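You operate a simulated robot arm through the tools that you are given. There is no shell and no other tool. Be economical: measure what you need, move in short steps, check, and stop when the job is done.

The job below is to be done with a simulated robot arm. You get a single attempt, and the scene is never put back.

Task
Give the silver fluted mould two strokes of syrup at the dosing funnel.
Fine: seat it on the slide, push the slide in, press the plunger twice, draw the slide out and stand the mould back where it was; the other mould stays.
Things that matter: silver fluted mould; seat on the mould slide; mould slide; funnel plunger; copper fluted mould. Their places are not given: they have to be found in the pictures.

Only the result counts: the job must be done as asked and must still hold three seconds after the hand-in. Knocking over, shifting, dropping, spilling or breaking anything else fails it.

Robot
A 7-joint arm with a two-finger parallel gripper, fixed in place. Base frame: the origin is at the foot of the arm, x ahead of it, y to its left, z up. Lengths are in cm, angles in rad, forces in N, time in s.
With the tool pointing down near the work surface it reaches from about 30 to 70 cm from the base axis. Its first joint turns from -1.152 to 1.152 rad. Payload 1.57 kg.
The tool frame sits at the grasp point between the pads (the TCP): z along the fingers, y along the line on which they close. The tips reach 3 cm beyond it. Largest opening 11 cm; finger width 2.4, thickness 1.2; the body of the gripper, 4.8 by 11.2 cm, starts 7.8 cm behind the TCP.
Orientation is that of the tool frame in the base frame, as a unit quaternion [w, x, y, z]. With the fingers straight down and closing along the base's y, the tool's x points along the base's -x, its y along +y and its z along -z.

Tools
- The arm moves only by the tool servo_tool. Its argument "targets" is a list of rows, each an object (a shift or turn left out is 0, a gripper value left out holds the last) with "delta_rot": the turn, a rotation vector about the tool's x, y, z in rad, a list of three; "translation": the shift along the tool's x, y, z in cm, a list of three; "claw": the opening, from 0 (shut) to 1 (fully open). In form: [{"delta_rot": [rx, ry, rz], "translation": [dx, dy, dz], "claw": claw}, ...]. A call has 1 to 12 rows; each row shifts and turns the commanded pose from where the row before left it, along the tool's axes as they then stand. A row lasts 0.2 s, in which the tool goes at most 5 cm and 0.15 rad; a call with a longer step from one row to the next is refused whole, and so is a gripper value outside its range. Where a pose cannot be reached the arm comes as near as it can. A force on the tool above 90 N (or 10 N above the force at the start of the call, whichever is more), or a blocked arm, ends the call early, and 0.2 s more pass. Each finger travels about 10.8 cm/s and halts on what it meets, pressing with about 34 N; the grip force reading is that of the motor and also rises with nothing between the fingers. The clock runs only during rows and for 0.2 s after the last one: add rows that do not move to give the fingers time. The reply holds the time, the measured pose of the TCP, the force on the tool along the base axes, the opening and the grip force, in the units named above and with some noise.
- Cameras (640 x 400 px; columns grow to the right, rows downward): "scene" is fixed at [17.48, -41.08, 141.62]; the picture's right is [0.67, -0.74, 0.00], its down [-0.45, -0.40, -0.80] and it looks along [0.60, 0.53, -0.60] (base axes); focal length 353 px, centre (320, 200). "wrist" rides on the gripper at [-3.6, 0, -8] in the tool frame; the picture's right is [0.00, -1.00, 0.00], its down [0.97, 0.00, -0.24] and it looks along [0.24, 0.00, 0.97] (tool axes); focal length 218 px, centre (320, 200).
- camera(camera): a new picture of that camera. No time passes.
- measure_at(camera, pixels): there is no depth. For up to 12 entries [column, row, z] of the newest picture of that camera ("zoom" is the newest enlarged one), the place [x, y] in the base frame at which the ray of that pixel passes the height z, good to about 0.2 cm, but the place of the scene camera against the robot may be out by one fixed shift of up to 2.5 cm in any direction. No time passes.
- close_up(camera, box): a new picture of the part [left, top, right, bottom] of that camera's present view, enlarged. No time passes.
- sign_off(): hands the job in; it is judged then, once.

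Keep the steps short. Do not move on a guess: measure, check each grasp and each placing, and mend mistakes. In all there are 80 turns and 46 pictures (those below and enlarged ones count). Leave the gripper open and the arm clear of the work at the hand-in unless told otherwise, and finish with a single line.

The tools are called after "Emit:" as a command line: name --argument value ..., lists and objects as JSON in quotes. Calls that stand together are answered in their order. servo_tool: Moves the arm, as the interface text tells. Its arguments: {"type":"object","properties":{"targets":{"type":"array"}},"required":["targets"]} The other tools are called the same way: camera (camera) takes a picture; measure_at (camera, pixels) gives the place at which the rays of pixels pass given heights; close_up (camera, box) takes an enlarged picture of a part of a camera's view; sign_off () hands the job in.

At the start:

```text
t: 0.0
tool_pos: [30.29, -13.22, 120.36]
ee_rot: [-0.001, 0.0, 1.0, 0.0]
contact_force: [-0.1, -0.1, -0.3]
grip_width: 11.0
grasp_force: 0.0
```

scene: 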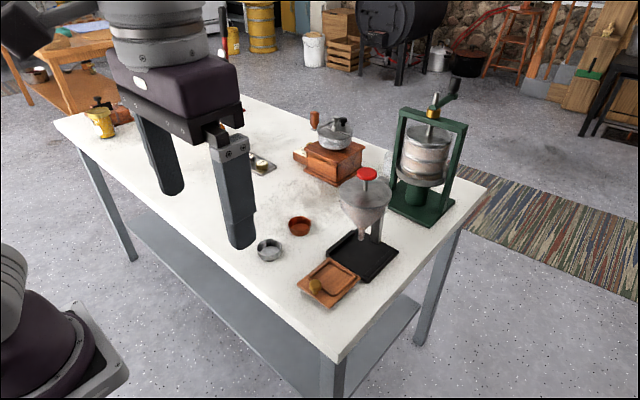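
wrist: 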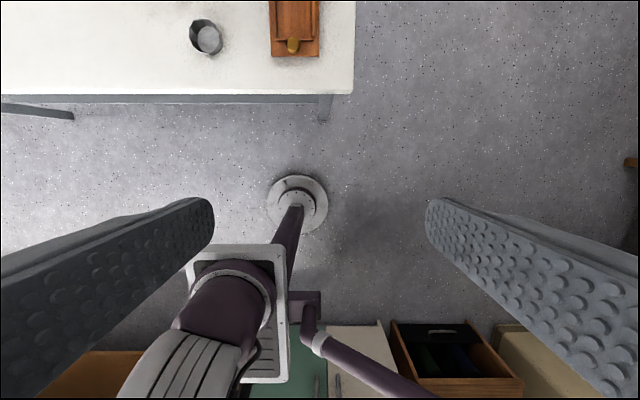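

I see the silver mould near (269,250), the copper one near (299,226), and the slide near (330,283) with the funnel behind it. I'll enlarge this area first.

Emit:
close_up --camera "scene" --box '[240, 150, 420, 320]'

Emit:
measure_at --camera "scene" --pixels '[[269, 250, 80], [269, 245, 82], [299, 226, 80], [315, 285, 80], [367, 173, 95], [334, 278, 81]]'

Emit:
measure_at --camera "wrist" --pixels '[[207, 38, 80], [205, 38, 82], [294, 45, 82], [294, 2, 81]]'

```text
2.35 times, centred on (330, 235) of scene
```

zoom: 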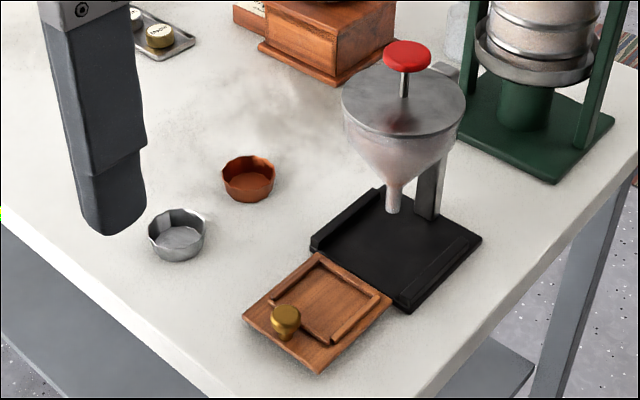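

```text
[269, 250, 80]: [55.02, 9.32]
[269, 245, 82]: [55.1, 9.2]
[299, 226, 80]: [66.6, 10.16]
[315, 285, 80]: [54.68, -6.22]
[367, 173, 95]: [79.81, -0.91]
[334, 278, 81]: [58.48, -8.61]
```

```text
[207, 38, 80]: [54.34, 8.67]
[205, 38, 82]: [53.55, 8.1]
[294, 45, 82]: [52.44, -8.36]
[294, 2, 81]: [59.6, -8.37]
```

The wrist view is metric, so I'll move over the work area, staying high, to get a better look.

Emit:
servo_tool --targets '[{"translation": [-3, 2, 0]}, {"translation": [-3, 2, 0]}, {"translation": [-3, 2, 0]}, {"translation": [-3, 2, 0]}, {"translation": [-3, 2, 0]}, {"translation": [-3, 2, 0]}, {"translation": [0, 0, 0]}]'

Emit:
camera --camera "wrist"

Emit:
camera --camera "scene"

```text
t: 1.6
tool_pos: [48.28, -1.14, 120.58]
ee_rot: [0.0, 0.0, 1.0, 0.0]
contact_force: [0.1, -0.3, -0.6]
grip_width: 10.99
grasp_force: 0.1
```

```text
42 pictures are left
```

wrist: 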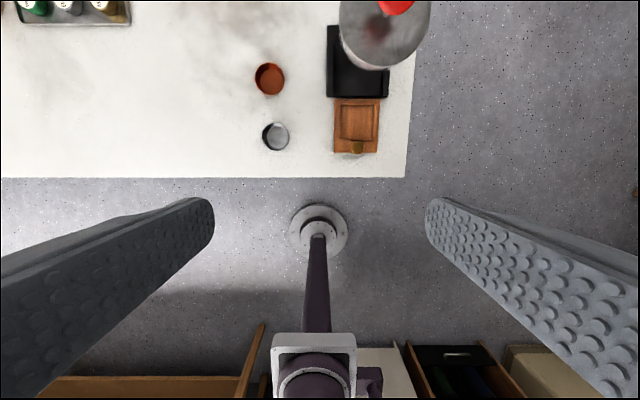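

```text
41 pictures are left
```

scene: 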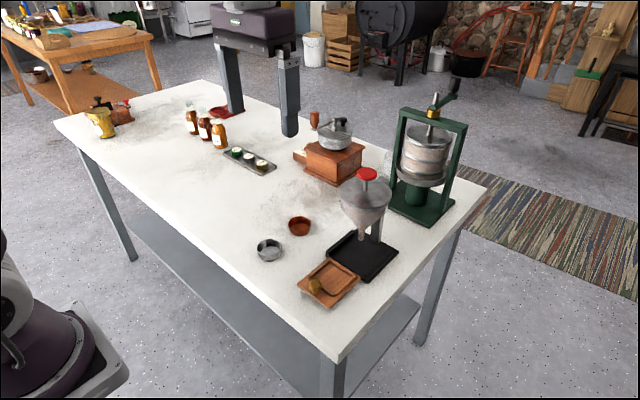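

Now enlarge the wrist view over the moulds, slide and funnel.

Emit:
close_up --camera "wrist" --box '[230, 0, 440, 180]'

Emit:
close_up --camera "scene" --box '[290, 220, 370, 310]'

```text
2.22 times, centred on (335, 90) of wrist
```

zoom: 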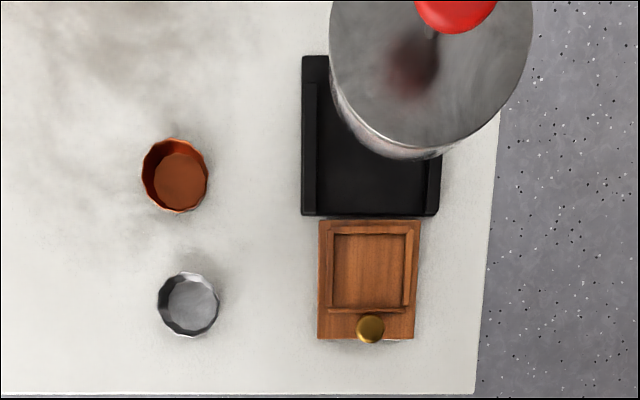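

```text
4.44 times, centred on (330, 265) of scene
```

zoom: 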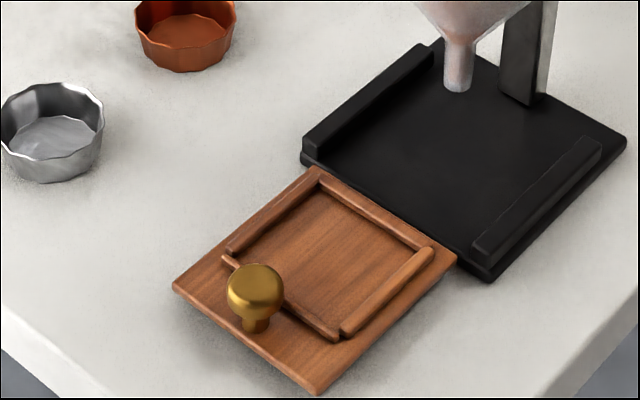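

Emit:
measure_at --camera "wrist" --pixels '[[275.5, 136.4, 84], [277, 137, 80.5], [261.5, 136.4, 84], [289.5, 136.4, 84], [358.4, 121.5, 82], [357.5, 147.7, 84], [334.1, 152.6, 81], [377.3, 152.6, 81], [376, 101, 81], [397, 3, 105], [341, 138.2, 82], [341, 105, 82]]'

Emit:
measure_at --camera "zoom" --pixels '[[52, 150, 80], [52, 105, 84], [185, 50, 80], [255, 285, 84], [172, 290, 81], [315, 390, 81], [455, 255, 81], [458, 85, 88], [320, 170, 81], [340, 330, 82]]'

```text
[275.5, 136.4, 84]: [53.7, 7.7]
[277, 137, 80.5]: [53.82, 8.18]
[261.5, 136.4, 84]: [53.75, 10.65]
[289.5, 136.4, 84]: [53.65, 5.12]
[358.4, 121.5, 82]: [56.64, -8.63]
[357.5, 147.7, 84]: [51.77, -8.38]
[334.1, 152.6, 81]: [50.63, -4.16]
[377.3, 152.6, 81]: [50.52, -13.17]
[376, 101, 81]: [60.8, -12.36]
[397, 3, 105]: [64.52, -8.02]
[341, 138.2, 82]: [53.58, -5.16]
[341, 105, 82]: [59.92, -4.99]
```

```text
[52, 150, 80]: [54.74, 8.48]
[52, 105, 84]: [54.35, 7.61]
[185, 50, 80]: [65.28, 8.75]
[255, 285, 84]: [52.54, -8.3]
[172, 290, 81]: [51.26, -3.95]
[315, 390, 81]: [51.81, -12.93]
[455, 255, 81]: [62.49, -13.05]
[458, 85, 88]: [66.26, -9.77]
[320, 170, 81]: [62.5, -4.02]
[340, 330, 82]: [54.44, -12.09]
```

The silver mould is about 6 cm wide at (53.8, 7.9), the slide seat is at (56.6, -8.5), the knob at (51.8, -8.4) and the plunger near (64.5, -8.3), z≈105. The funnel overhangs the seat, so I'll lean the hand back. Next I go down above the silver mould and look.

Emit:
servo_tool --targets '[{"translation": [-0.8, 1.3, 3.5]}, {"translation": [-0.8, 1.3, 3.5]}, {"translation": [-0.8, 1.3, 3.5]}, {"translation": [-0.8, 1.3, 3.5]}, {"translation": [-0.8, 1.3, 3.5]}, {"translation": [-0.8, 1.3, 3.5]}, {"translation": [-0.8, 1.3, 3.5]}, {"delta_rot": [0, -0.14, 0]}, {"delta_rot": [0, -0.14, 0]}, {"delta_rot": [0, -0.12, 0]}, {}]'

Emit:
camera --camera "wrist"

Emit:
camera --camera "scene"

```text
t: 4.0
tool_pos: [54.0, 7.84, 95.89]
ee_rot: [0.199, 0.0, 0.98, 0.0]
contact_force: [-0.7, 0.0, 0.7]
grip_width: 11.04
grasp_force: 0.0
```

```text
38 pictures are left
```

wrist: 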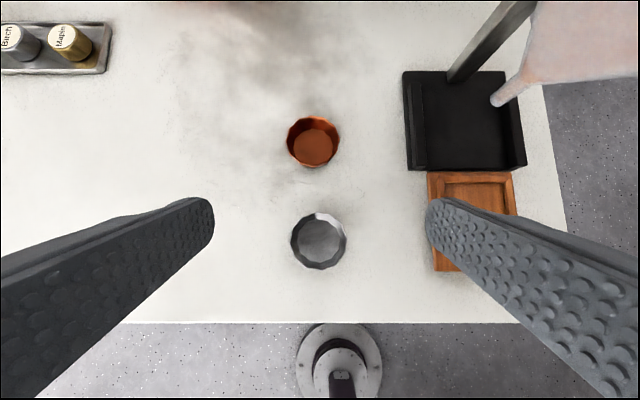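

```text
37 pictures are left
```

scene: 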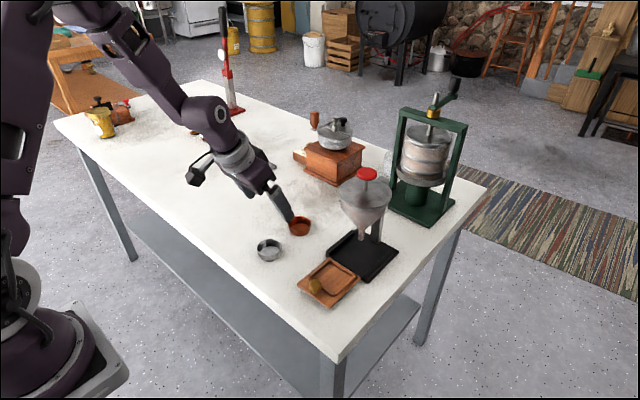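

Here the mould rim spans columns 290–347 and rows 212–269, and its base is at about (319,240). I'll measure it, the spout tip and the seat.

Emit:
close_up --camera "wrist" --box '[280, 200, 360, 280]'

Emit:
measure_at --camera "wrist" --pixels '[[318.5, 240.5, 83], [290, 240, 83], [347, 240, 83], [319, 212, 83], [319, 269, 83], [498, 101, 86], [498, 101, 85], [406, 73, 81], [525, 162, 81], [415, 168, 81], [313, 143, 83], [319, 240, 80.3]]'

```text
5.00 times, centred on (320, 240) of wrist
```

zoom: 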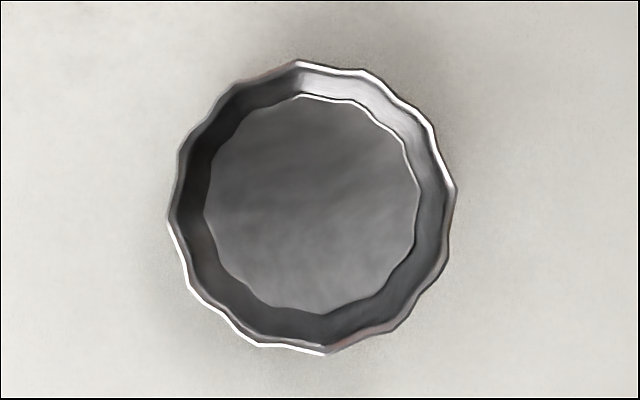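

```text
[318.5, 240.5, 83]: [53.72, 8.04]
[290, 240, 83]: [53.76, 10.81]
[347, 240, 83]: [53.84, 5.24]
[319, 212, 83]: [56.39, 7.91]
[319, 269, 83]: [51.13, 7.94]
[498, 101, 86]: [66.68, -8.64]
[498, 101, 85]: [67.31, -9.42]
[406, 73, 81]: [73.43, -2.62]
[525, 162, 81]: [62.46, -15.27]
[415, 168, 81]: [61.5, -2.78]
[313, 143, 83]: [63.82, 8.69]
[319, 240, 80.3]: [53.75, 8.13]
```

The mould's rim centre is (53.7, 8.0), 5.5 cm wide. I'll lower the open, tilted fingers around it so that the tips end about 1.3 cm below the rim, then check.

Emit:
servo_tool --targets '[{"translation": [1.1, 0.04, 2.05]}, {"translation": [1.1, 0.04, 2.05]}, {"translation": [1.1, 0.04, 2.05]}, {"translation": [1.1, 0.04, 2.05]}, {"translation": [1.1, 0.04, 2.05]}, {}]'

Emit:
camera --camera "wrist"

Emit:
close_up --camera "scene" --box '[220, 190, 340, 290]'

```text
t: 5.4
tool_pos: [52.7, 8.17, 84.22]
ee_rot: [0.198, 0.001, 0.98, 0.0]
contact_force: [-0.1, 0.4, 0.3]
grip_width: 10.99
grasp_force: 0.2
```

```text
35 pictures are left
```

wrist: 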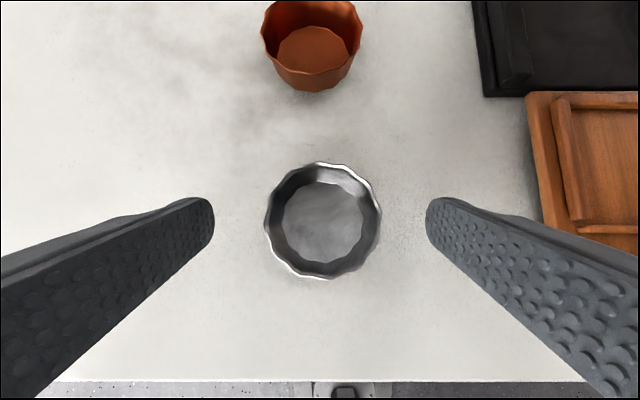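

```text
4.00 times, centred on (280, 240) of scene
```

zoom: 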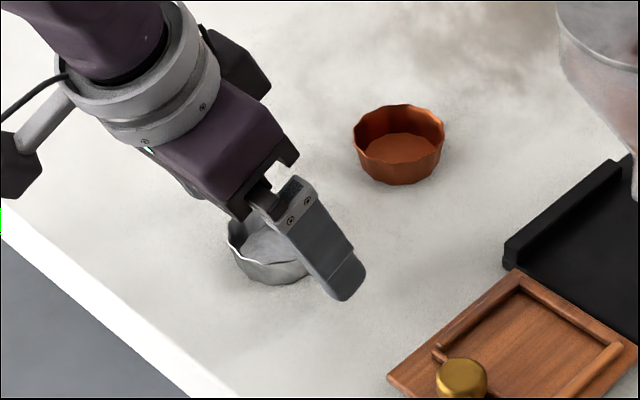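

The mould is centred between the finger tips (rim centre at (322,221), tips at row ~220). I'll go 0.2 cm lower and close.

Emit:
servo_tool --targets '[{"translation": [0.08, -0.08, 0.18]}, {"claw": 0.58}, {"claw": 0.58}, {"claw": 0.4}, {"claw": 0.4}, {"claw": 0.4}]'

Emit:
camera --camera "wrist"

```text
t: 6.8
tool_pos: [52.67, 7.98, 84.03]
ee_rot: [0.199, 0.0, 0.98, 0.0]
contact_force: [0.7, 0.6, 0.0]
grip_width: 5.55
grasp_force: 34.2
```

```text
33 pictures are left
```

wrist: 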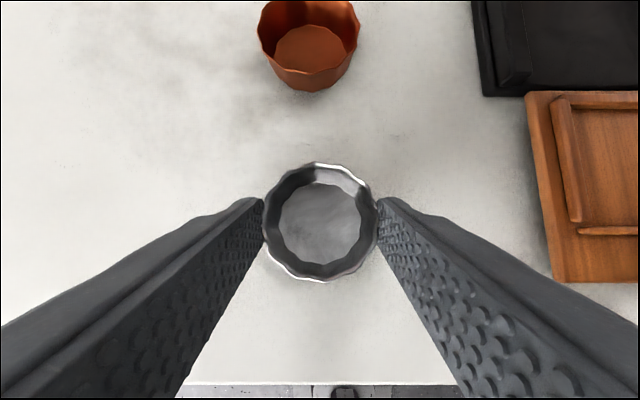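

The grip holds at 5.55 cm, with TCP (52.67, 7.98, 84.03) as the return pose. Now I lift 6 cm straight up and check.

Emit:
servo_tool --targets '[{"translation": [-0.78, 0, -1.84]}, {"translation": [-0.78, 0, -1.84]}, {"translation": [-0.78, 0, -1.84]}, {}]'

Emit:
camera --camera "wrist"

Emit:
close_up --camera "scene" --box '[220, 170, 380, 310]'

```text
t: 7.8
tool_pos: [52.93, 7.94, 89.97]
ee_rot: [0.198, -0.001, 0.98, 0.0]
contact_force: [-0.6, 0.3, -0.5]
grip_width: 5.53
grasp_force: 33.7
```

```text
32 pictures are left
```

wrist: 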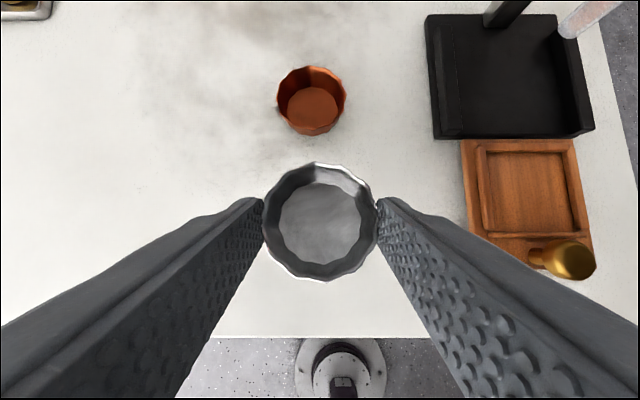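

```text
2.86 times, centred on (300, 240) of scene
```

zoom: 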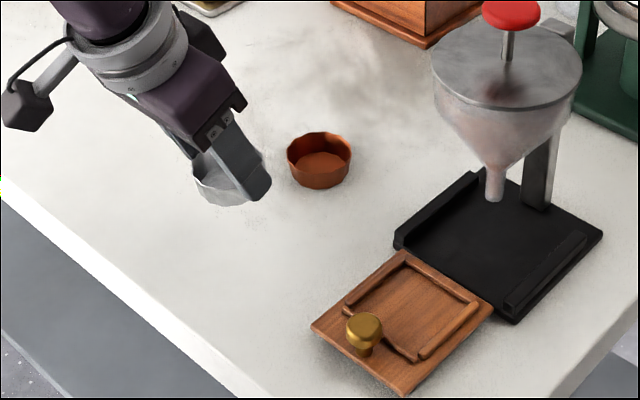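

The mould is held level. I'll measure the seat from this view: inner corners about (486,153), (568,152), (577,228), (495,236).

Emit:
close_up --camera "wrist" --box '[450, 120, 610, 290]'

Emit:
measure_at --camera "wrist" --pixels '[[486, 153, 81], [568, 152, 81], [577, 228, 81], [495, 236, 81], [460, 139, 81], [575, 137, 81], [538, 252, 81], [570, 260, 84], [570, 260, 85], [321, 221, 88.3]]'

```text
2.35 times, centred on (530, 205) of wrist
```

zoom: 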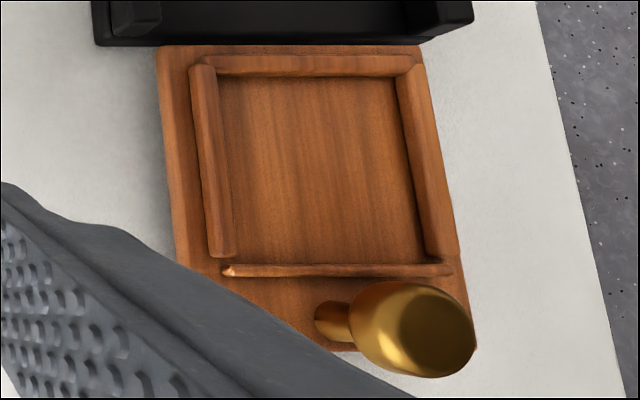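

```text
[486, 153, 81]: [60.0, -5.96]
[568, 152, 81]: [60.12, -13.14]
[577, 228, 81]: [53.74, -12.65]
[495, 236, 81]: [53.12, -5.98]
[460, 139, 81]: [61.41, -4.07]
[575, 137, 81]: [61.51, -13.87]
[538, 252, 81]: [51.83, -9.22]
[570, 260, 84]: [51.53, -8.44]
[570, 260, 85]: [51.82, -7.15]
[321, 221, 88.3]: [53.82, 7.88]
```

I want a straight view of the seat for y alignment. I'll move sideways to y≈-8.5, 5 cm back and 2 cm higher, with the mould held.

Emit:
servo_tool --targets '[{"translation": [0.76, -3.28, -0.76]}, {"translation": [0.76, -3.28, -0.76]}, {"translation": [0.76, -3.28, -0.76]}, {"translation": [0.76, -3.28, -0.76]}, {"translation": [0.76, -3.28, -0.76]}, {}]'

Emit:
camera --camera "wrist"

Emit:
close_up --camera "wrist" --box '[250, 60, 390, 180]'

```text
t: 9.2
tool_pos: [47.87, -8.59, 92.15]
ee_rot: [0.199, 0.0, 0.98, 0.0]
contact_force: [0.0, -0.2, -0.4]
grip_width: 5.54
grasp_force: 34.2
```

```text
29 pictures are left
```

wrist: 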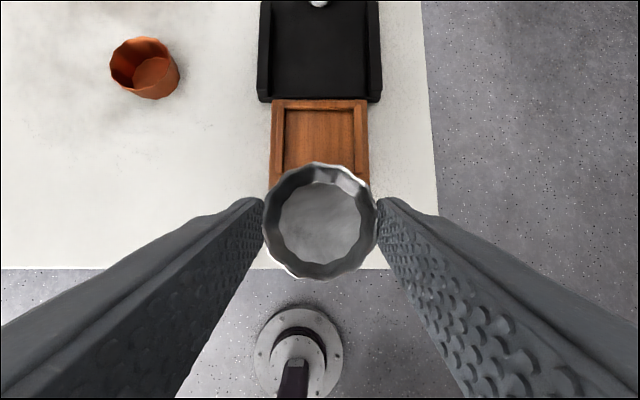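

```text
3.33 times, centred on (320, 120) of wrist
```

zoom: 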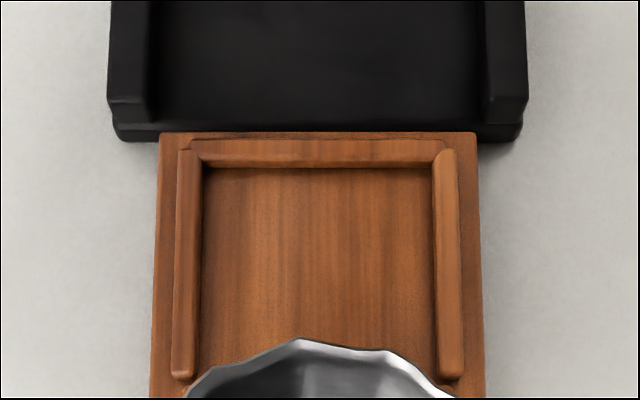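

Emit:
measure_at --camera "zoom" --pixels '[[203, 170, 81], [435, 170, 81], [318, 168, 81], [318, 132, 81], [198, 340, 81], [438, 340, 81], [182, 378, 81.5], [455, 378, 81.5]]'

Emit:
measure_at --camera "wrist" --pixels '[[317, 2, 86], [317, 2, 87], [322, 221, 90.5], [322, 163, 90.5], [322, 280, 90.5]]'

```text
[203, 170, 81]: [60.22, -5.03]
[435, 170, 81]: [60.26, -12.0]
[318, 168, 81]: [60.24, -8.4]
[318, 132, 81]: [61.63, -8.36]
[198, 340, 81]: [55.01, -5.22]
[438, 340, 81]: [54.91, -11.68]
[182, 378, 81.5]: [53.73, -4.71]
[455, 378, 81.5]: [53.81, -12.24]
```

```text
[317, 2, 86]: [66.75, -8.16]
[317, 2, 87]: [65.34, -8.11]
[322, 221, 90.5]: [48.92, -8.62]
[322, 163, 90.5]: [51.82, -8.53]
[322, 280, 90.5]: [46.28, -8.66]
```

The seat's centre is about (56.8, -8.45) with 6.7 cm inside width, and the mould's centre is 1.03 cm ahead of the TCP. I'll move forward to TCP (55.75, -8.45) and then down to z≈87.6.

Emit:
servo_tool --targets '[{"translation": [-2.42, 0.05, 1.02]}, {"translation": [-2.42, 0.05, 1.02]}, {"translation": [-2.42, 0.05, 1.02]}, {}, {"translation": [0.6, 0, 1.4]}, {"translation": [0.6, 0, 1.4]}, {"translation": [0.55, 0, 1.35]}, {}]'

Emit:
close_up --camera "scene" --box '[270, 180, 410, 310]'

Emit:
camera --camera "wrist"

```text
t: 11.0
tool_pos: [55.75, -8.29, 87.64]
ee_rot: [0.199, -0.001, 0.98, 0.0]
contact_force: [1.0, 0.3, -0.6]
grip_width: 5.52
grasp_force: 33.7
```

```text
3.08 times, centred on (340, 245) of scene
```

zoom: 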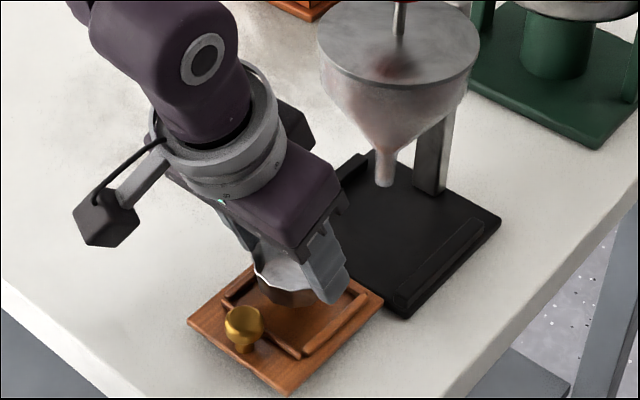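

```text
26 pictures are left
```

wrist: 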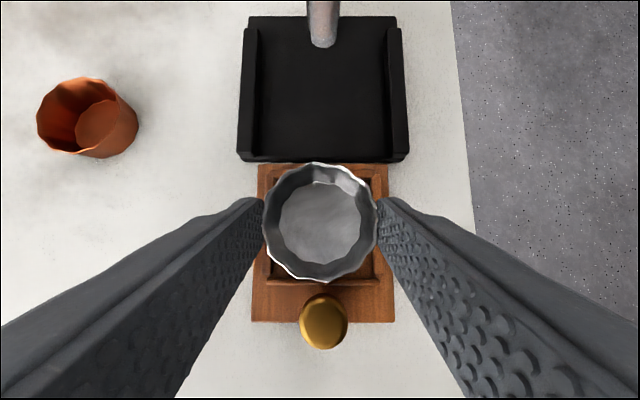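

Aligned to within ~0.15 cm. I'll nudge y by -0.12 and lower in small steps, watching the force.

Emit:
servo_tool --targets '[{"translation": [0.19, -0.12, 0.46]}, {"translation": [0.19, 0, 0.46]}, {"translation": [0.12, 0, 0.28]}, {"translation": [0.08, 0, 0.18]}, {}]'

```text
t: 12.2
tool_pos: [55.73, -8.41, 86.02]
ee_rot: [0.199, 0.0, 0.98, 0.0]
contact_force: [0.6, -0.3, -1.8]
grip_width: 5.53
grasp_force: 34.0
```

Emit:
servo_tool --targets '[{"translation": [0.06, 0, 0.14]}, {"translation": [0.06, 0, 0.14]}, {}]'

Emit:
close_up --camera "scene" --box '[300, 230, 380, 310]'

```text
t: 13.0
tool_pos: [55.71, -8.44, 85.7]
ee_rot: [0.199, 0.0, 0.98, 0.0]
contact_force: [-0.1, 0.1, -0.6]
grip_width: 5.54
grasp_force: 34.0
```

```text
5.00 times, centred on (340, 270) of scene
```

zoom: 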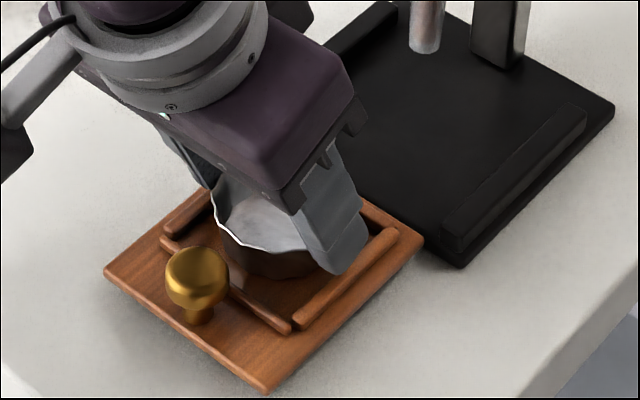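

No contact yet; the mould is just above the floor of the seat. I'll continue lowering in 0.15 steps.

Emit:
servo_tool --targets '[{"translation": [0.06, 0, 0.14]}, {"translation": [0.06, 0, 0.14]}, {}]'

```text
t: 13.8
tool_pos: [55.88, -8.24, 85.72]
ee_rot: [0.2, 0.0, 0.98, 0.0]
contact_force: [1.0, -0.3, 26.4]
grip_width: 5.51
grasp_force: 34.4
```

Contact at 26 N. I need to see whether it is the mould on the floor or a finger on a rail.

Emit:
close_up --camera "scene" --box '[315, 250, 365, 290]'

Emit:
camera --camera "wrist"

```text
10.00 times, centred on (340, 270) of scene
```

zoom: 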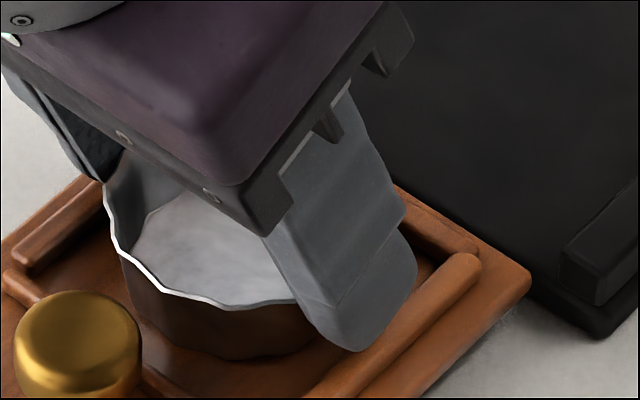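

```text
23 pictures are left
```

wrist: 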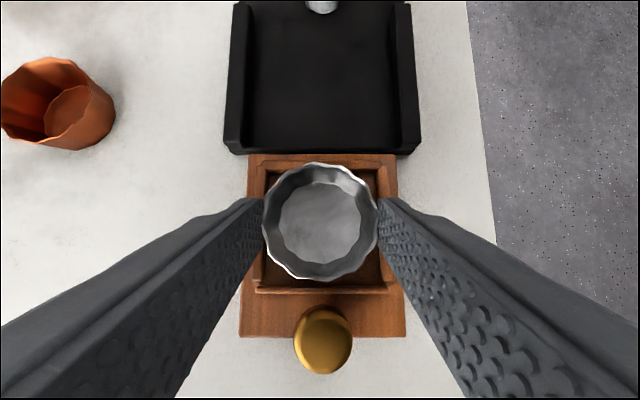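

The mould is inside all four rails and either on the floor or within millimetres of it. I'll relieve the load by 0.15 cm and open gently.

Emit:
servo_tool --targets '[{"translation": [-0.06, 0, -0.14]}, {}, {"claw": 0.53}, {"claw": 0.58}, {"claw": 0.62}, {}]'

Emit:
camera --camera "wrist"

```text
t: 15.2
tool_pos: [55.74, -8.29, 85.64]
ee_rot: [0.199, 0.0, 0.98, 0.0]
contact_force: [-0.6, -0.3, 0.1]
grip_width: 6.8
grasp_force: 0.0
```

```text
22 pictures are left
```

wrist: 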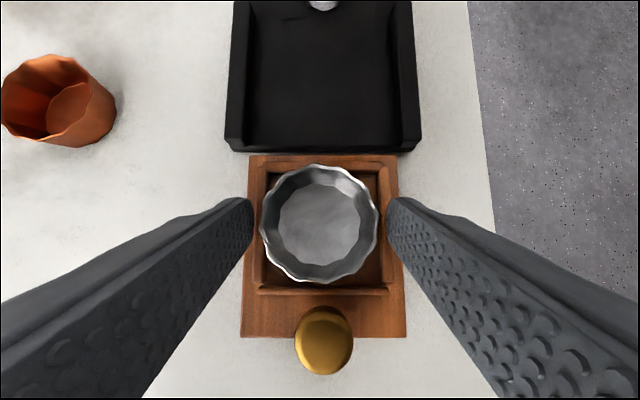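

The mould is released inside the seat. Next I rise, back off and lean the hand more (to 0.75 rad), so I can take the knob without touching the funnel when it slides in.

Emit:
servo_tool --targets '[{"claw": 0.75}, {"translation": [-0.97, 0, -2.3]}, {"translation": [-0.97, 0, -2.3]}, {"translation": [3.3, -0.06, -1.4]}, {"translation": [3.3, -0.06, -1.4]}, {"delta_rot": [0, -0.12, 0]}, {"delta_rot": [0, -0.12, 0]}, {"delta_rot": [0, -0.11, 0]}, {"claw": 0.5}, {}]'

Emit:
camera --camera "wrist"

Emit:
close_up --camera "scene" --box '[290, 230, 380, 310]'

```text
t: 17.4
tool_pos: [48.66, -8.46, 90.82]
ee_rot: [0.366, 0.001, 0.93, 0.0]
contact_force: [-0.2, -0.1, -0.7]
grip_width: 5.5
grasp_force: 0.1
```

```text
21 pictures are left
```

wrist: 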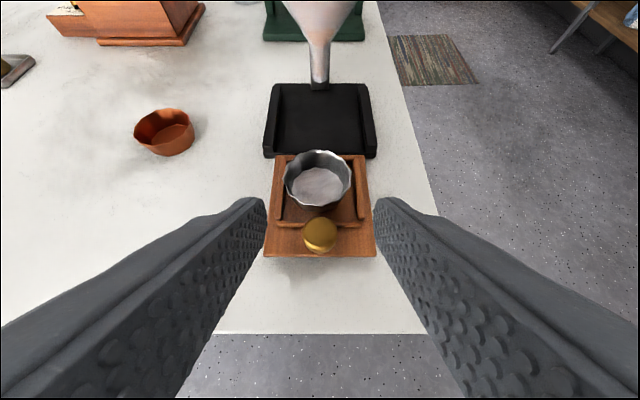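

```text
5.00 times, centred on (335, 270) of scene
```

zoom: 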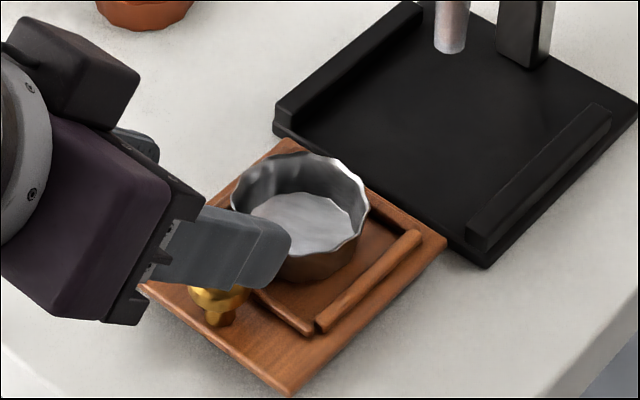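

The mould sits flat in the seat and the knob is centred between the fingers at (320,234). I'll check the knob position, then lower around it.

Emit:
measure_at --camera "wrist" --pixels '[[320, 232, 84], [303, 235, 83.7], [337, 235, 83.7], [318, 180, 83.5]]'

Emit:
servo_tool --targets '[{"translation": [0.87, 0, 1.69]}, {"translation": [0.87, 0, 1.69]}, {"translation": [0.87, 0, 1.69]}, {}]'

Emit:
camera --camera "wrist"

Emit:
close_up --camera "scene" --box '[290, 230, 380, 310]'

```text
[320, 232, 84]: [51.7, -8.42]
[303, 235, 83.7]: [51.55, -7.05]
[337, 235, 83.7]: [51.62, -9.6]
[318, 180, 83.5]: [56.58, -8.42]
```

```text
t: 18.4
tool_pos: [50.1, -8.56, 85.18]
ee_rot: [0.366, 0.0, 0.93, 0.0]
contact_force: [-0.7, 0.5, 0.2]
grip_width: 5.49
grasp_force: 0.1
```

```text
19 pictures are left
```

wrist: 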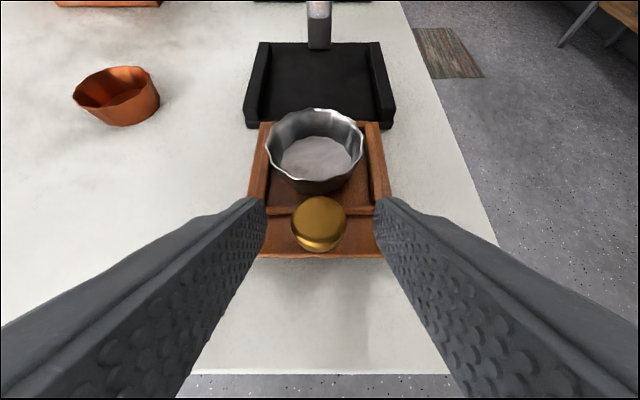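

```text
5.00 times, centred on (335, 270) of scene
```

zoom: 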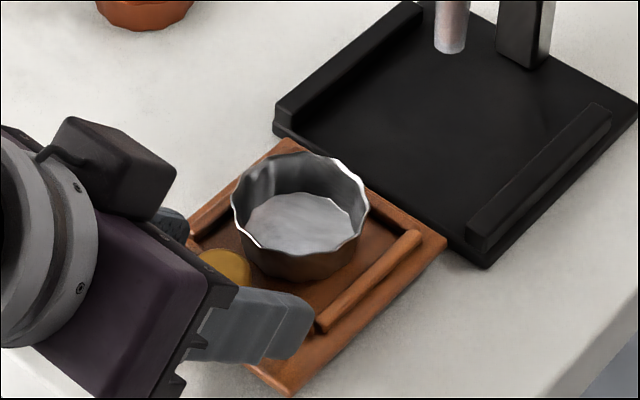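

The knob lies between the pads. I'll close on it.

Emit:
servo_tool --targets '[{"translation": [0, 0.1, 0], "claw": 0.3}, {"claw": 0.3}, {"claw": 0.12}, {"claw": 0.12}, {}]'

Emit:
close_up --camera "wrist" --box '[220, 80, 420, 280]'

```text
t: 19.6
tool_pos: [50.11, -8.43, 85.29]
ee_rot: [0.367, 0.001, 0.93, -0.001]
contact_force: [0.1, -10.6, -1.7]
grip_width: 2.49
grasp_force: 36.7
```

```text
2.00 times, centred on (320, 180) of wrist
```

zoom: 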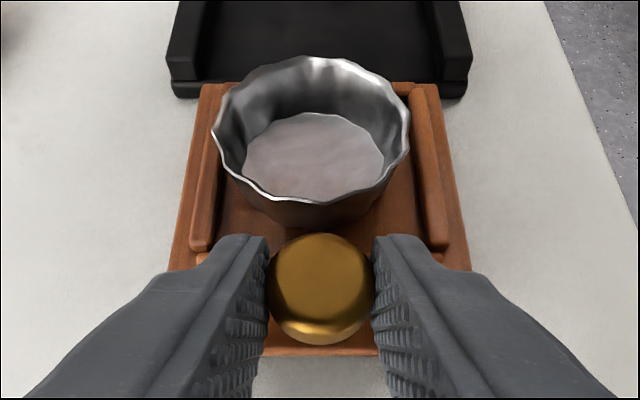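

The knob is gripped (2.49 cm). There is a 10 N side load, so I'll shift -0.1 in y and then push the slide in slowly by 3 cm.

Emit:
servo_tool --targets '[{"translation": [0, -0.1, 0]}, {"translation": [-0.183, 0, 0.17]}, {"translation": [-0.293, 0, 0.273]}, {"translation": [-0.366, 0, 0.341]}, {"translation": [-0.366, 0, 0.341]}, {"translation": [-0.366, 0, 0.341]}, {"translation": [-0.366, 0, 0.341]}, {"translation": [-0.183, 0, 0.17]}, {}]'

Emit:
close_up --camera "scene" --box '[280, 150, 420, 310]'

```text
t: 21.6
tool_pos: [53.14, -8.58, 85.02]
ee_rot: [0.365, 0.0, 0.931, 0.001]
contact_force: [0.0, -13.0, -16.5]
grip_width: 2.51
grasp_force: 36.1
```

```text
2.50 times, centred on (350, 230) of scene
```

zoom: 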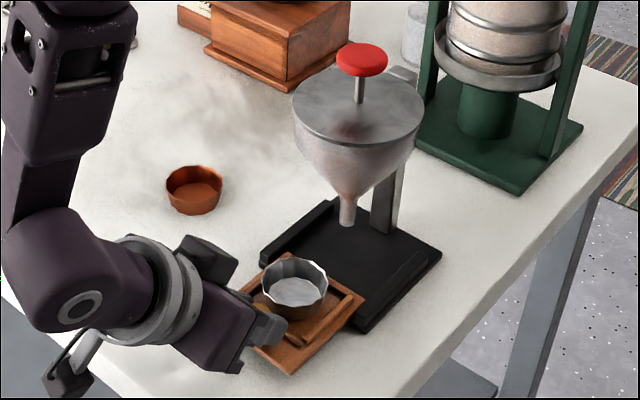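

The slide moved with the knob. I'll relax the side and vertical load slightly (-0.15 y, -0.15 z) and push 3.5 cm further.

Emit:
servo_tool --targets '[{"translation": [0.1, -0.15, 0.11]}, {"translation": [-0.183, 0, 0.17]}, {"translation": [-0.293, 0, 0.273]}, {"translation": [-0.366, 0, 0.341]}, {"translation": [-0.366, 0, 0.341]}, {"translation": [-0.366, 0, 0.341]}, {"translation": [-0.366, 0, 0.341]}, {"translation": [-0.366, 0, 0.341]}, {"translation": [-0.183, 0, 0.17]}, {}]'

```text
t: 23.8
tool_pos: [56.59, -8.58, 85.09]
ee_rot: [0.368, -0.001, 0.93, 0.0]
contact_force: [1.0, 24.0, 30.0]
grip_width: 2.49
grasp_force: 36.6
```

Over-corrected; stiffness is about 250 N/cm. I'll go back by +0.1 in y and z, then push another 2 cm.

Emit:
servo_tool --targets '[{"translation": [-0.068, 0.1, -0.073]}, {"translation": [-0.183, 0, 0.17]}, {"translation": [-0.293, 0, 0.273]}, {"translation": [-0.366, 0, 0.341]}, {"translation": [-0.366, 0, 0.341]}, {"translation": [-0.183, 0, 0.17]}, {}]'

Emit:
close_up --camera "scene" --box '[280, 150, 420, 310]'

Emit:
camera --camera "wrist"

```text
t: 25.4
tool_pos: [58.29, -8.57, 85.1]
ee_rot: [0.364, 0.0, 0.931, 0.001]
contact_force: [-0.7, 20.7, -16.2]
grip_width: 2.49
grasp_force: 36.9
```

```text
2.50 times, centred on (350, 230) of scene
```

zoom: 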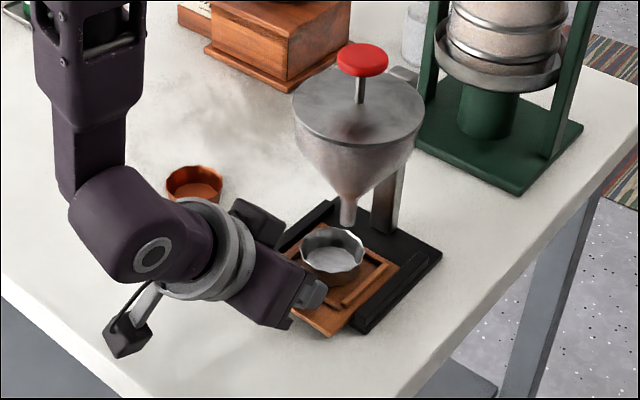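

```text
14 pictures are left
```

wrist: 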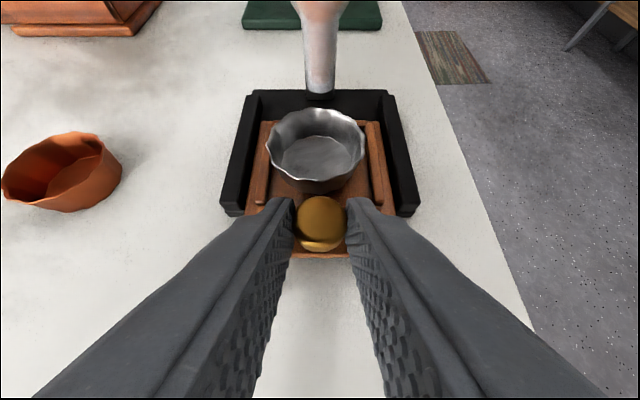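

Not fully in yet. I'll push another 1.2 cm, watching the x force for the stop.

Emit:
servo_tool --targets '[{"translation": [0.034, 0.06, 0.037]}, {"translation": [-0.22, 0, 0.205]}, {"translation": [-0.22, 0, 0.205]}, {"translation": [-0.22, 0, 0.205]}, {"translation": [-0.22, 0, 0.205]}, {}]'

```text
t: 26.8
tool_pos: [59.52, -8.37, 85.05]
ee_rot: [0.365, 0.0, 0.931, 0.0]
contact_force: [-0.3, 8.3, -11.4]
grip_width: 2.5
grasp_force: 36.3
```

Emit:
servo_tool --targets '[{"translation": [-0.22, 0, 0.205]}, {"translation": [-0.22, 0, 0.205]}, {}]'

Emit:
camera --camera "wrist"

```text
t: 27.6
tool_pos: [60.16, -8.52, 85.14]
ee_rot: [0.367, -0.001, 0.93, 0.0]
contact_force: [-0.2, 13.2, -9.3]
grip_width: 2.5
grasp_force: 36.5
```

```text
13 pictures are left
```

wrist: 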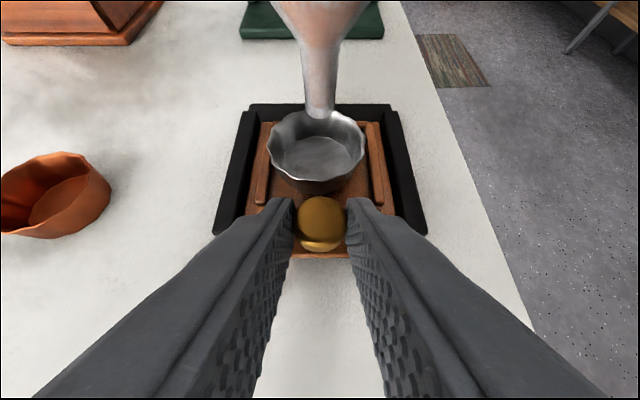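

The spout tip appears at (318,116). I'll measure where it is against the mould, and push 0.6 cm more.

Emit:
measure_at --camera "wrist" --pixels '[[318, 116, 85], [318, 116, 86], [318, 116, 87], [318, 104, 80.5], [316, 150, 84.2]]'

Emit:
servo_tool --targets '[{"translation": [-0.22, 0, 0.205]}, {"translation": [-0.22, 0, 0.205]}, {}]'

```text
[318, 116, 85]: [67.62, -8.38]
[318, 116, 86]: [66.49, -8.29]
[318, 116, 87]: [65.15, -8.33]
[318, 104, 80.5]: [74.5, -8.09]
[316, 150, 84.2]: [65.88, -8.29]
```

```text
t: 28.4
tool_pos: [60.55, -8.5, 84.99]
ee_rot: [0.364, 0.0, 0.931, 0.0]
contact_force: [-36.8, 11.5, 13.3]
grip_width: 2.46
grasp_force: 36.3
```

The x force of -37 N shows the slide is at its stop. I'll open the fingers, back away and up, and straighten the hand.

Emit:
servo_tool --targets '[{"claw": 0.3}, {"claw": 0.42}, {}, {"translation": [0, 0, -3]}, {"translation": [0, 0, -4.5]}, {"translation": [0, 0, -4.5]}, {"translation": [0, 0, -4.5]}, {"delta_rot": [0, 0.15, 0], "translation": [0, 0, -2]}, {"delta_rot": [0, 0.15, 0], "translation": [0, 0, -2]}, {"delta_rot": [0, 0.15, 0], "translation": [0, 0, -2]}, {"delta_rot": [0, 0.15, 0], "translation": [0, 0, -4]}, {"delta_rot": [0, 0.15, 0], "translation": [0, 0, -4], "claw": 0}]'

Emit:
servo_tool --targets '[{"translation": [-2, 0, 0], "claw": 0}, {}, {}]'

Emit:
camera --camera "wrist"

Emit:
close_up --camera "scene" --box '[290, 150, 420, 300]'

```text
t: 31.0
tool_pos: [44.05, -8.5, 109.79]
ee_rot: [0.001, 0.0, 1.0, -0.001]
contact_force: [-0.7, 0.5, -0.1]
grip_width: 0.0
grasp_force: 21.2
```

```text
t: 31.8
tool_pos: [46.3, -8.47, 109.85]
ee_rot: [0.0, 0.001, 1.0, -0.001]
contact_force: [-0.1, -0.3, -0.6]
grip_width: 0.0
grasp_force: 21.6
```

```text
12 pictures are left
```

wrist: 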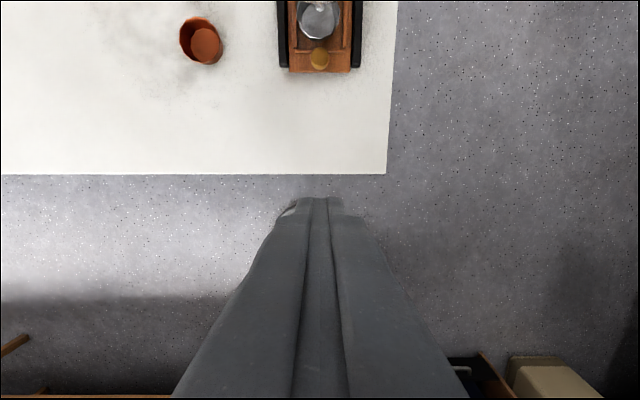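

```text
2.67 times, centred on (355, 225) of scene
```

zoom: 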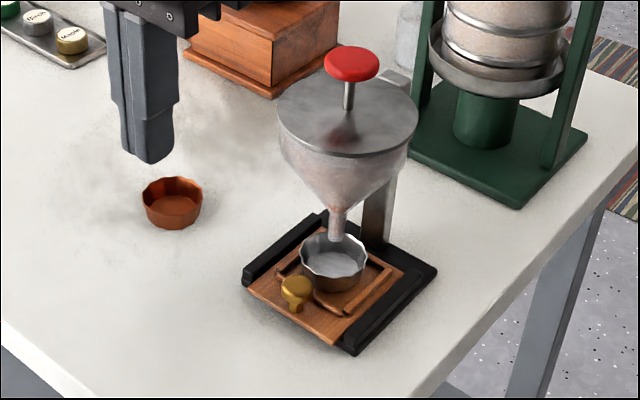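

The slide is in with the mould under the spout. Now I rise and go forward to look down on the plunger.

Emit:
servo_tool --targets '[{"translation": [0, 0, -4.5]}, {"translation": [0, 0, -4.5]}, {"translation": [-4, 0, 0]}, {"translation": [-4, 0, 0]}, {"translation": [-4, 0, 0]}, {}, {}]'

Emit:
camera --camera "wrist"

```text
t: 33.4
tool_pos: [58.57, -8.28, 118.6]
ee_rot: [0.001, 0.001, 1.0, 0.0]
contact_force: [-1.0, -0.5, 0.1]
grip_width: 0.02
grasp_force: 21.4
```

```text
10 pictures are left
```

wrist: 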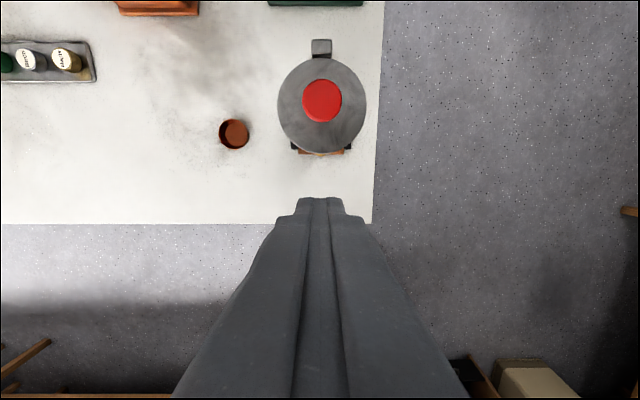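

The red button is at (322,101). I'll measure it from both cameras at several heights to find where the rays agree.

Emit:
measure_at --camera "wrist" --pixels '[[322, 101, 102], [322, 101, 104], [322, 101, 106], [322, 106, 99], [322, 106, 97]]'

Emit:
measure_at --camera "zoom" --pixels '[[351, 62, 102], [351, 62, 104], [351, 62, 106], [336, 238, 86], [336, 238, 87], [336, 238, 88]]'

```text
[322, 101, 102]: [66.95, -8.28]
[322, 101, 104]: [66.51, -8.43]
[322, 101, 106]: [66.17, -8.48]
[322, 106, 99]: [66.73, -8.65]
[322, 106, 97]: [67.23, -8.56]
```

```text
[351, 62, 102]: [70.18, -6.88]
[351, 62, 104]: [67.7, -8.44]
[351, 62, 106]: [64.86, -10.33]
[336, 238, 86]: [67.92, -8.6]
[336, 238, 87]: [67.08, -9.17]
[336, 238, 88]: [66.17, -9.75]
```

The rays agree at z≈104, so the button is at (66.5, -8.4). I'll move above it and come down to about 1 cm over it.

Emit:
servo_tool --targets '[{"translation": [-4, -0.06, 0]}, {"translation": [-3.95, -0.06, 0]}, {}, {"translation": [0, 0, 3]}, {"translation": [0, 0, 3]}, {"translation": [0, 0, 3]}, {"translation": [0, 0, 1]}, {}, {}]'

Emit:
close_up --camera "scene" --box '[300, 110, 430, 270]'

```text
t: 35.4
tool_pos: [60.92, -7.46, 108.24]
ee_rot: [0.0, 0.0, 1.0, 0.001]
contact_force: [-0.7, -0.8, 0.8]
grip_width: 0.0
grasp_force: 20.6
out of reach, approached as far as the arm can: row 1, 2
```

```text
2.50 times, centred on (365, 190) of scene
```

zoom: 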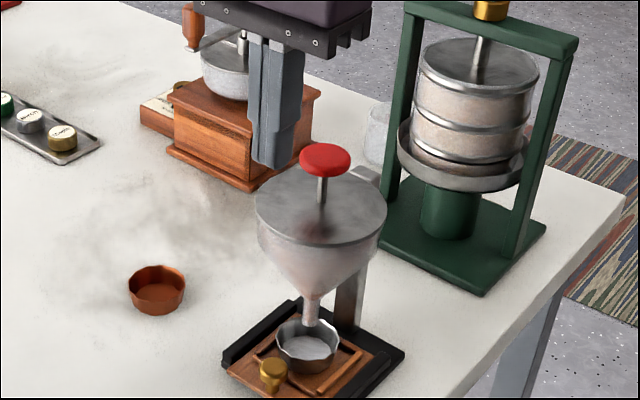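

The vertical hand can't reach x=66 at that height. I'll back off and up, lean the hand to 0.6 rad and use the tips that way.

Emit:
servo_tool --targets '[{"translation": [2, -0.4, -3]}, {"translation": [0, -0.4, 0], "delta_rot": [0, -0.15, 0]}, {"delta_rot": [0, -0.15, 0]}, {"delta_rot": [0, -0.15, 0]}, {"delta_rot": [0, -0.15, 0]}, {}, {}]'

```text
t: 37.0
tool_pos: [58.73, -8.45, 111.3]
ee_rot: [0.296, 0.0, 0.955, 0.0]
contact_force: [0.3, 0.2, -0.1]
grip_width: 0.0
grasp_force: 21.3
```

Emit:
servo_tool --targets '[{"translation": [-1.02, 0, 1.55]}, {"translation": [-1.02, 0, 1.55]}, {"translation": [-1.02, 0, 1.55]}, {"translation": [-1.02, 0, 1.55]}, {}, {}]'

Emit:
close_up --camera "scene" --box '[300, 110, 430, 270]'

```text
t: 38.4
tool_pos: [65.73, -8.62, 108.28]
ee_rot: [0.296, 0.0, 0.955, 0.0]
contact_force: [-0.2, 0.7, -0.6]
grip_width: 0.03
grasp_force: 21.3
```

```text
2.50 times, centred on (365, 190) of scene
```

zoom: 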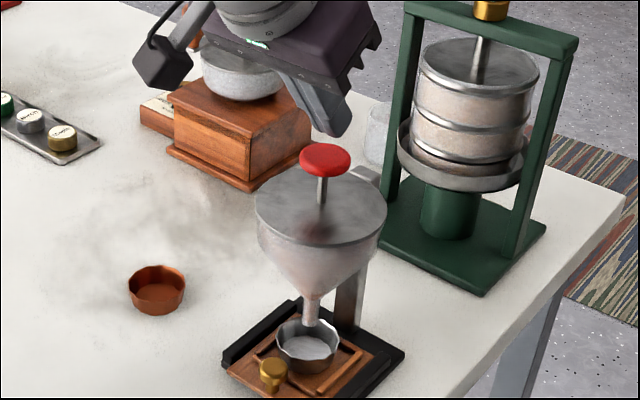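

The tip is above the button with about a 1–2 cm gap. I'll descend vertically in small steps until contact.

Emit:
servo_tool --targets '[{"translation": [0.17, 0.1, 0.248]}, {"translation": [0.17, 0, 0.248]}, {"translation": [0.17, 0, 0.248]}, {"translation": [0.17, 0, 0.248]}, {}]'

```text
t: 39.6
tool_pos: [65.58, -8.37, 107.41]
ee_rot: [0.296, 0.0, 0.955, 0.0]
contact_force: [-0.8, -1.2, -0.1]
grip_width: 0.0
grasp_force: 20.9
```

Emit:
servo_tool --targets '[{"translation": [0.17, 0, 0.248]}, {"translation": [0.17, 0, 0.248]}, {"translation": [0.17, 0, 0.248]}, {}]'

```text
t: 40.6
tool_pos: [65.54, -8.43, 106.42]
ee_rot: [0.295, 0.0, 0.955, -0.001]
contact_force: [1.0, -0.1, 2.5]
grip_width: 0.0
grasp_force: 21.5
```

A force of 2.5 N: touching about now. I'll press on by 0.6 cm to feel the plunger.

Emit:
servo_tool --targets '[{"translation": [0.113, 0, 0.165]}, {"translation": [0.113, 0, 0.165]}, {"translation": [0.113, 0, 0.165]}, {}]'

```text
t: 41.6
tool_pos: [65.55, -8.3, 105.7]
ee_rot: [0.296, 0.0, 0.955, 0.0]
contact_force: [1.4, -1.9, 5.6]
grip_width: 0.02
grasp_force: 21.1
```

The spring is compressing (5.6 N). I'll continue to the bottom.

Emit:
servo_tool --targets '[{"translation": [0.17, 0, 0.248]}, {"translation": [0.17, 0, 0.248]}, {"translation": [0.17, 0, 0.248]}, {}]'

```text
t: 42.6
tool_pos: [65.57, -8.37, 105.07]
ee_rot: [0.299, -0.001, 0.954, 0.0]
contact_force: [-4.4, 4.1, 35.7]
grip_width: 0.0
grasp_force: 21.1
```

At 36 N the plunger has bottomed. I'll hold a moment with 0.06 cm more, then rise 2.5 cm for full return and look at the mould.

Emit:
servo_tool --targets '[{"translation": [0.034, 0, 0.05]}, {}, {"translation": [-0.226, 0, -0.33]}, {"translation": [-0.226, 0, -0.33]}, {"translation": [-0.339, 0, -0.495]}, {"translation": [-0.339, 0, -0.495]}, {"translation": [-0.283, 0, -0.413]}, {}, {}, {}]'

Emit:
close_up --camera "scene" --box '[310, 150, 410, 280]'

```text
t: 44.8
tool_pos: [65.6, -8.39, 107.34]
ee_rot: [0.296, 0.0, 0.955, 0.0]
contact_force: [-0.1, -0.4, 0.7]
grip_width: 0.0
grasp_force: 21.0
```

```text
3.08 times, centred on (360, 215) of scene
```

zoom: 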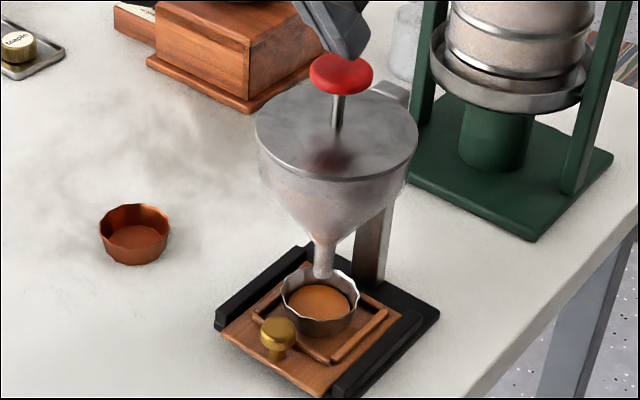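

The first stroke dosed: amber syrup is in the mould and the plunger is back up. Now the second stroke with the same depth.

Emit:
servo_tool --targets '[{"translation": [0.339, 0, 0.495]}, {"translation": [0.339, 0, 0.495]}, {"translation": [0.226, 0, 0.33]}, {"translation": [0.226, 0, 0.33]}, {"translation": [0.17, 0, 0.248]}, {"translation": [0.113, 0, 0.165]}, {}]'

```text
t: 46.4
tool_pos: [65.58, -8.44, 105.05]
ee_rot: [0.299, 0.001, 0.954, -0.001]
contact_force: [-7.7, -4.0, 32.5]
grip_width: 0.02
grasp_force: 21.3
```

Bottomed again at 33 N. I'll press 0.05 cm more, hold, then rise well clear.

Emit:
servo_tool --targets '[{"translation": [0.03, 0, 0.04]}, {}, {"translation": [-0.226, 0, -0.33]}, {"translation": [-0.226, 0, -0.33]}, {"translation": [-0.339, 0, -0.495]}, {"translation": [-0.339, 0, -0.495]}, {"translation": [-1.13, 0, -1.65]}, {"translation": [-1.13, 0, -1.65]}, {"translation": [0, 0, -4]}, {}, {}]'

Emit:
close_up --camera "scene" --box '[310, 150, 410, 280]'

```text
t: 48.8
tool_pos: [63.71, -8.26, 114.11]
ee_rot: [0.296, 0.0, 0.955, 0.0]
contact_force: [-0.1, 0.0, -0.1]
grip_width: 0.02
grasp_force: 21.7
```

```text
3.08 times, centred on (360, 215) of scene
```

zoom: 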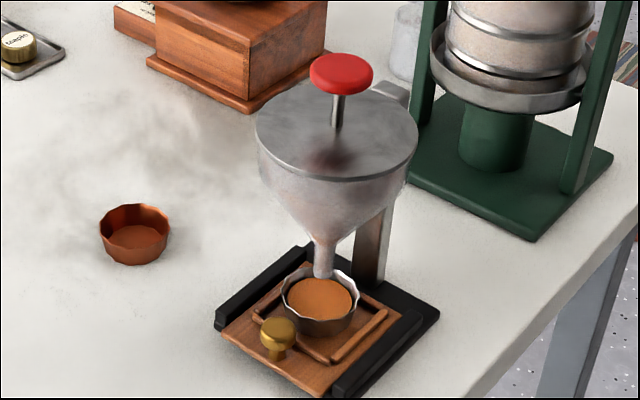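

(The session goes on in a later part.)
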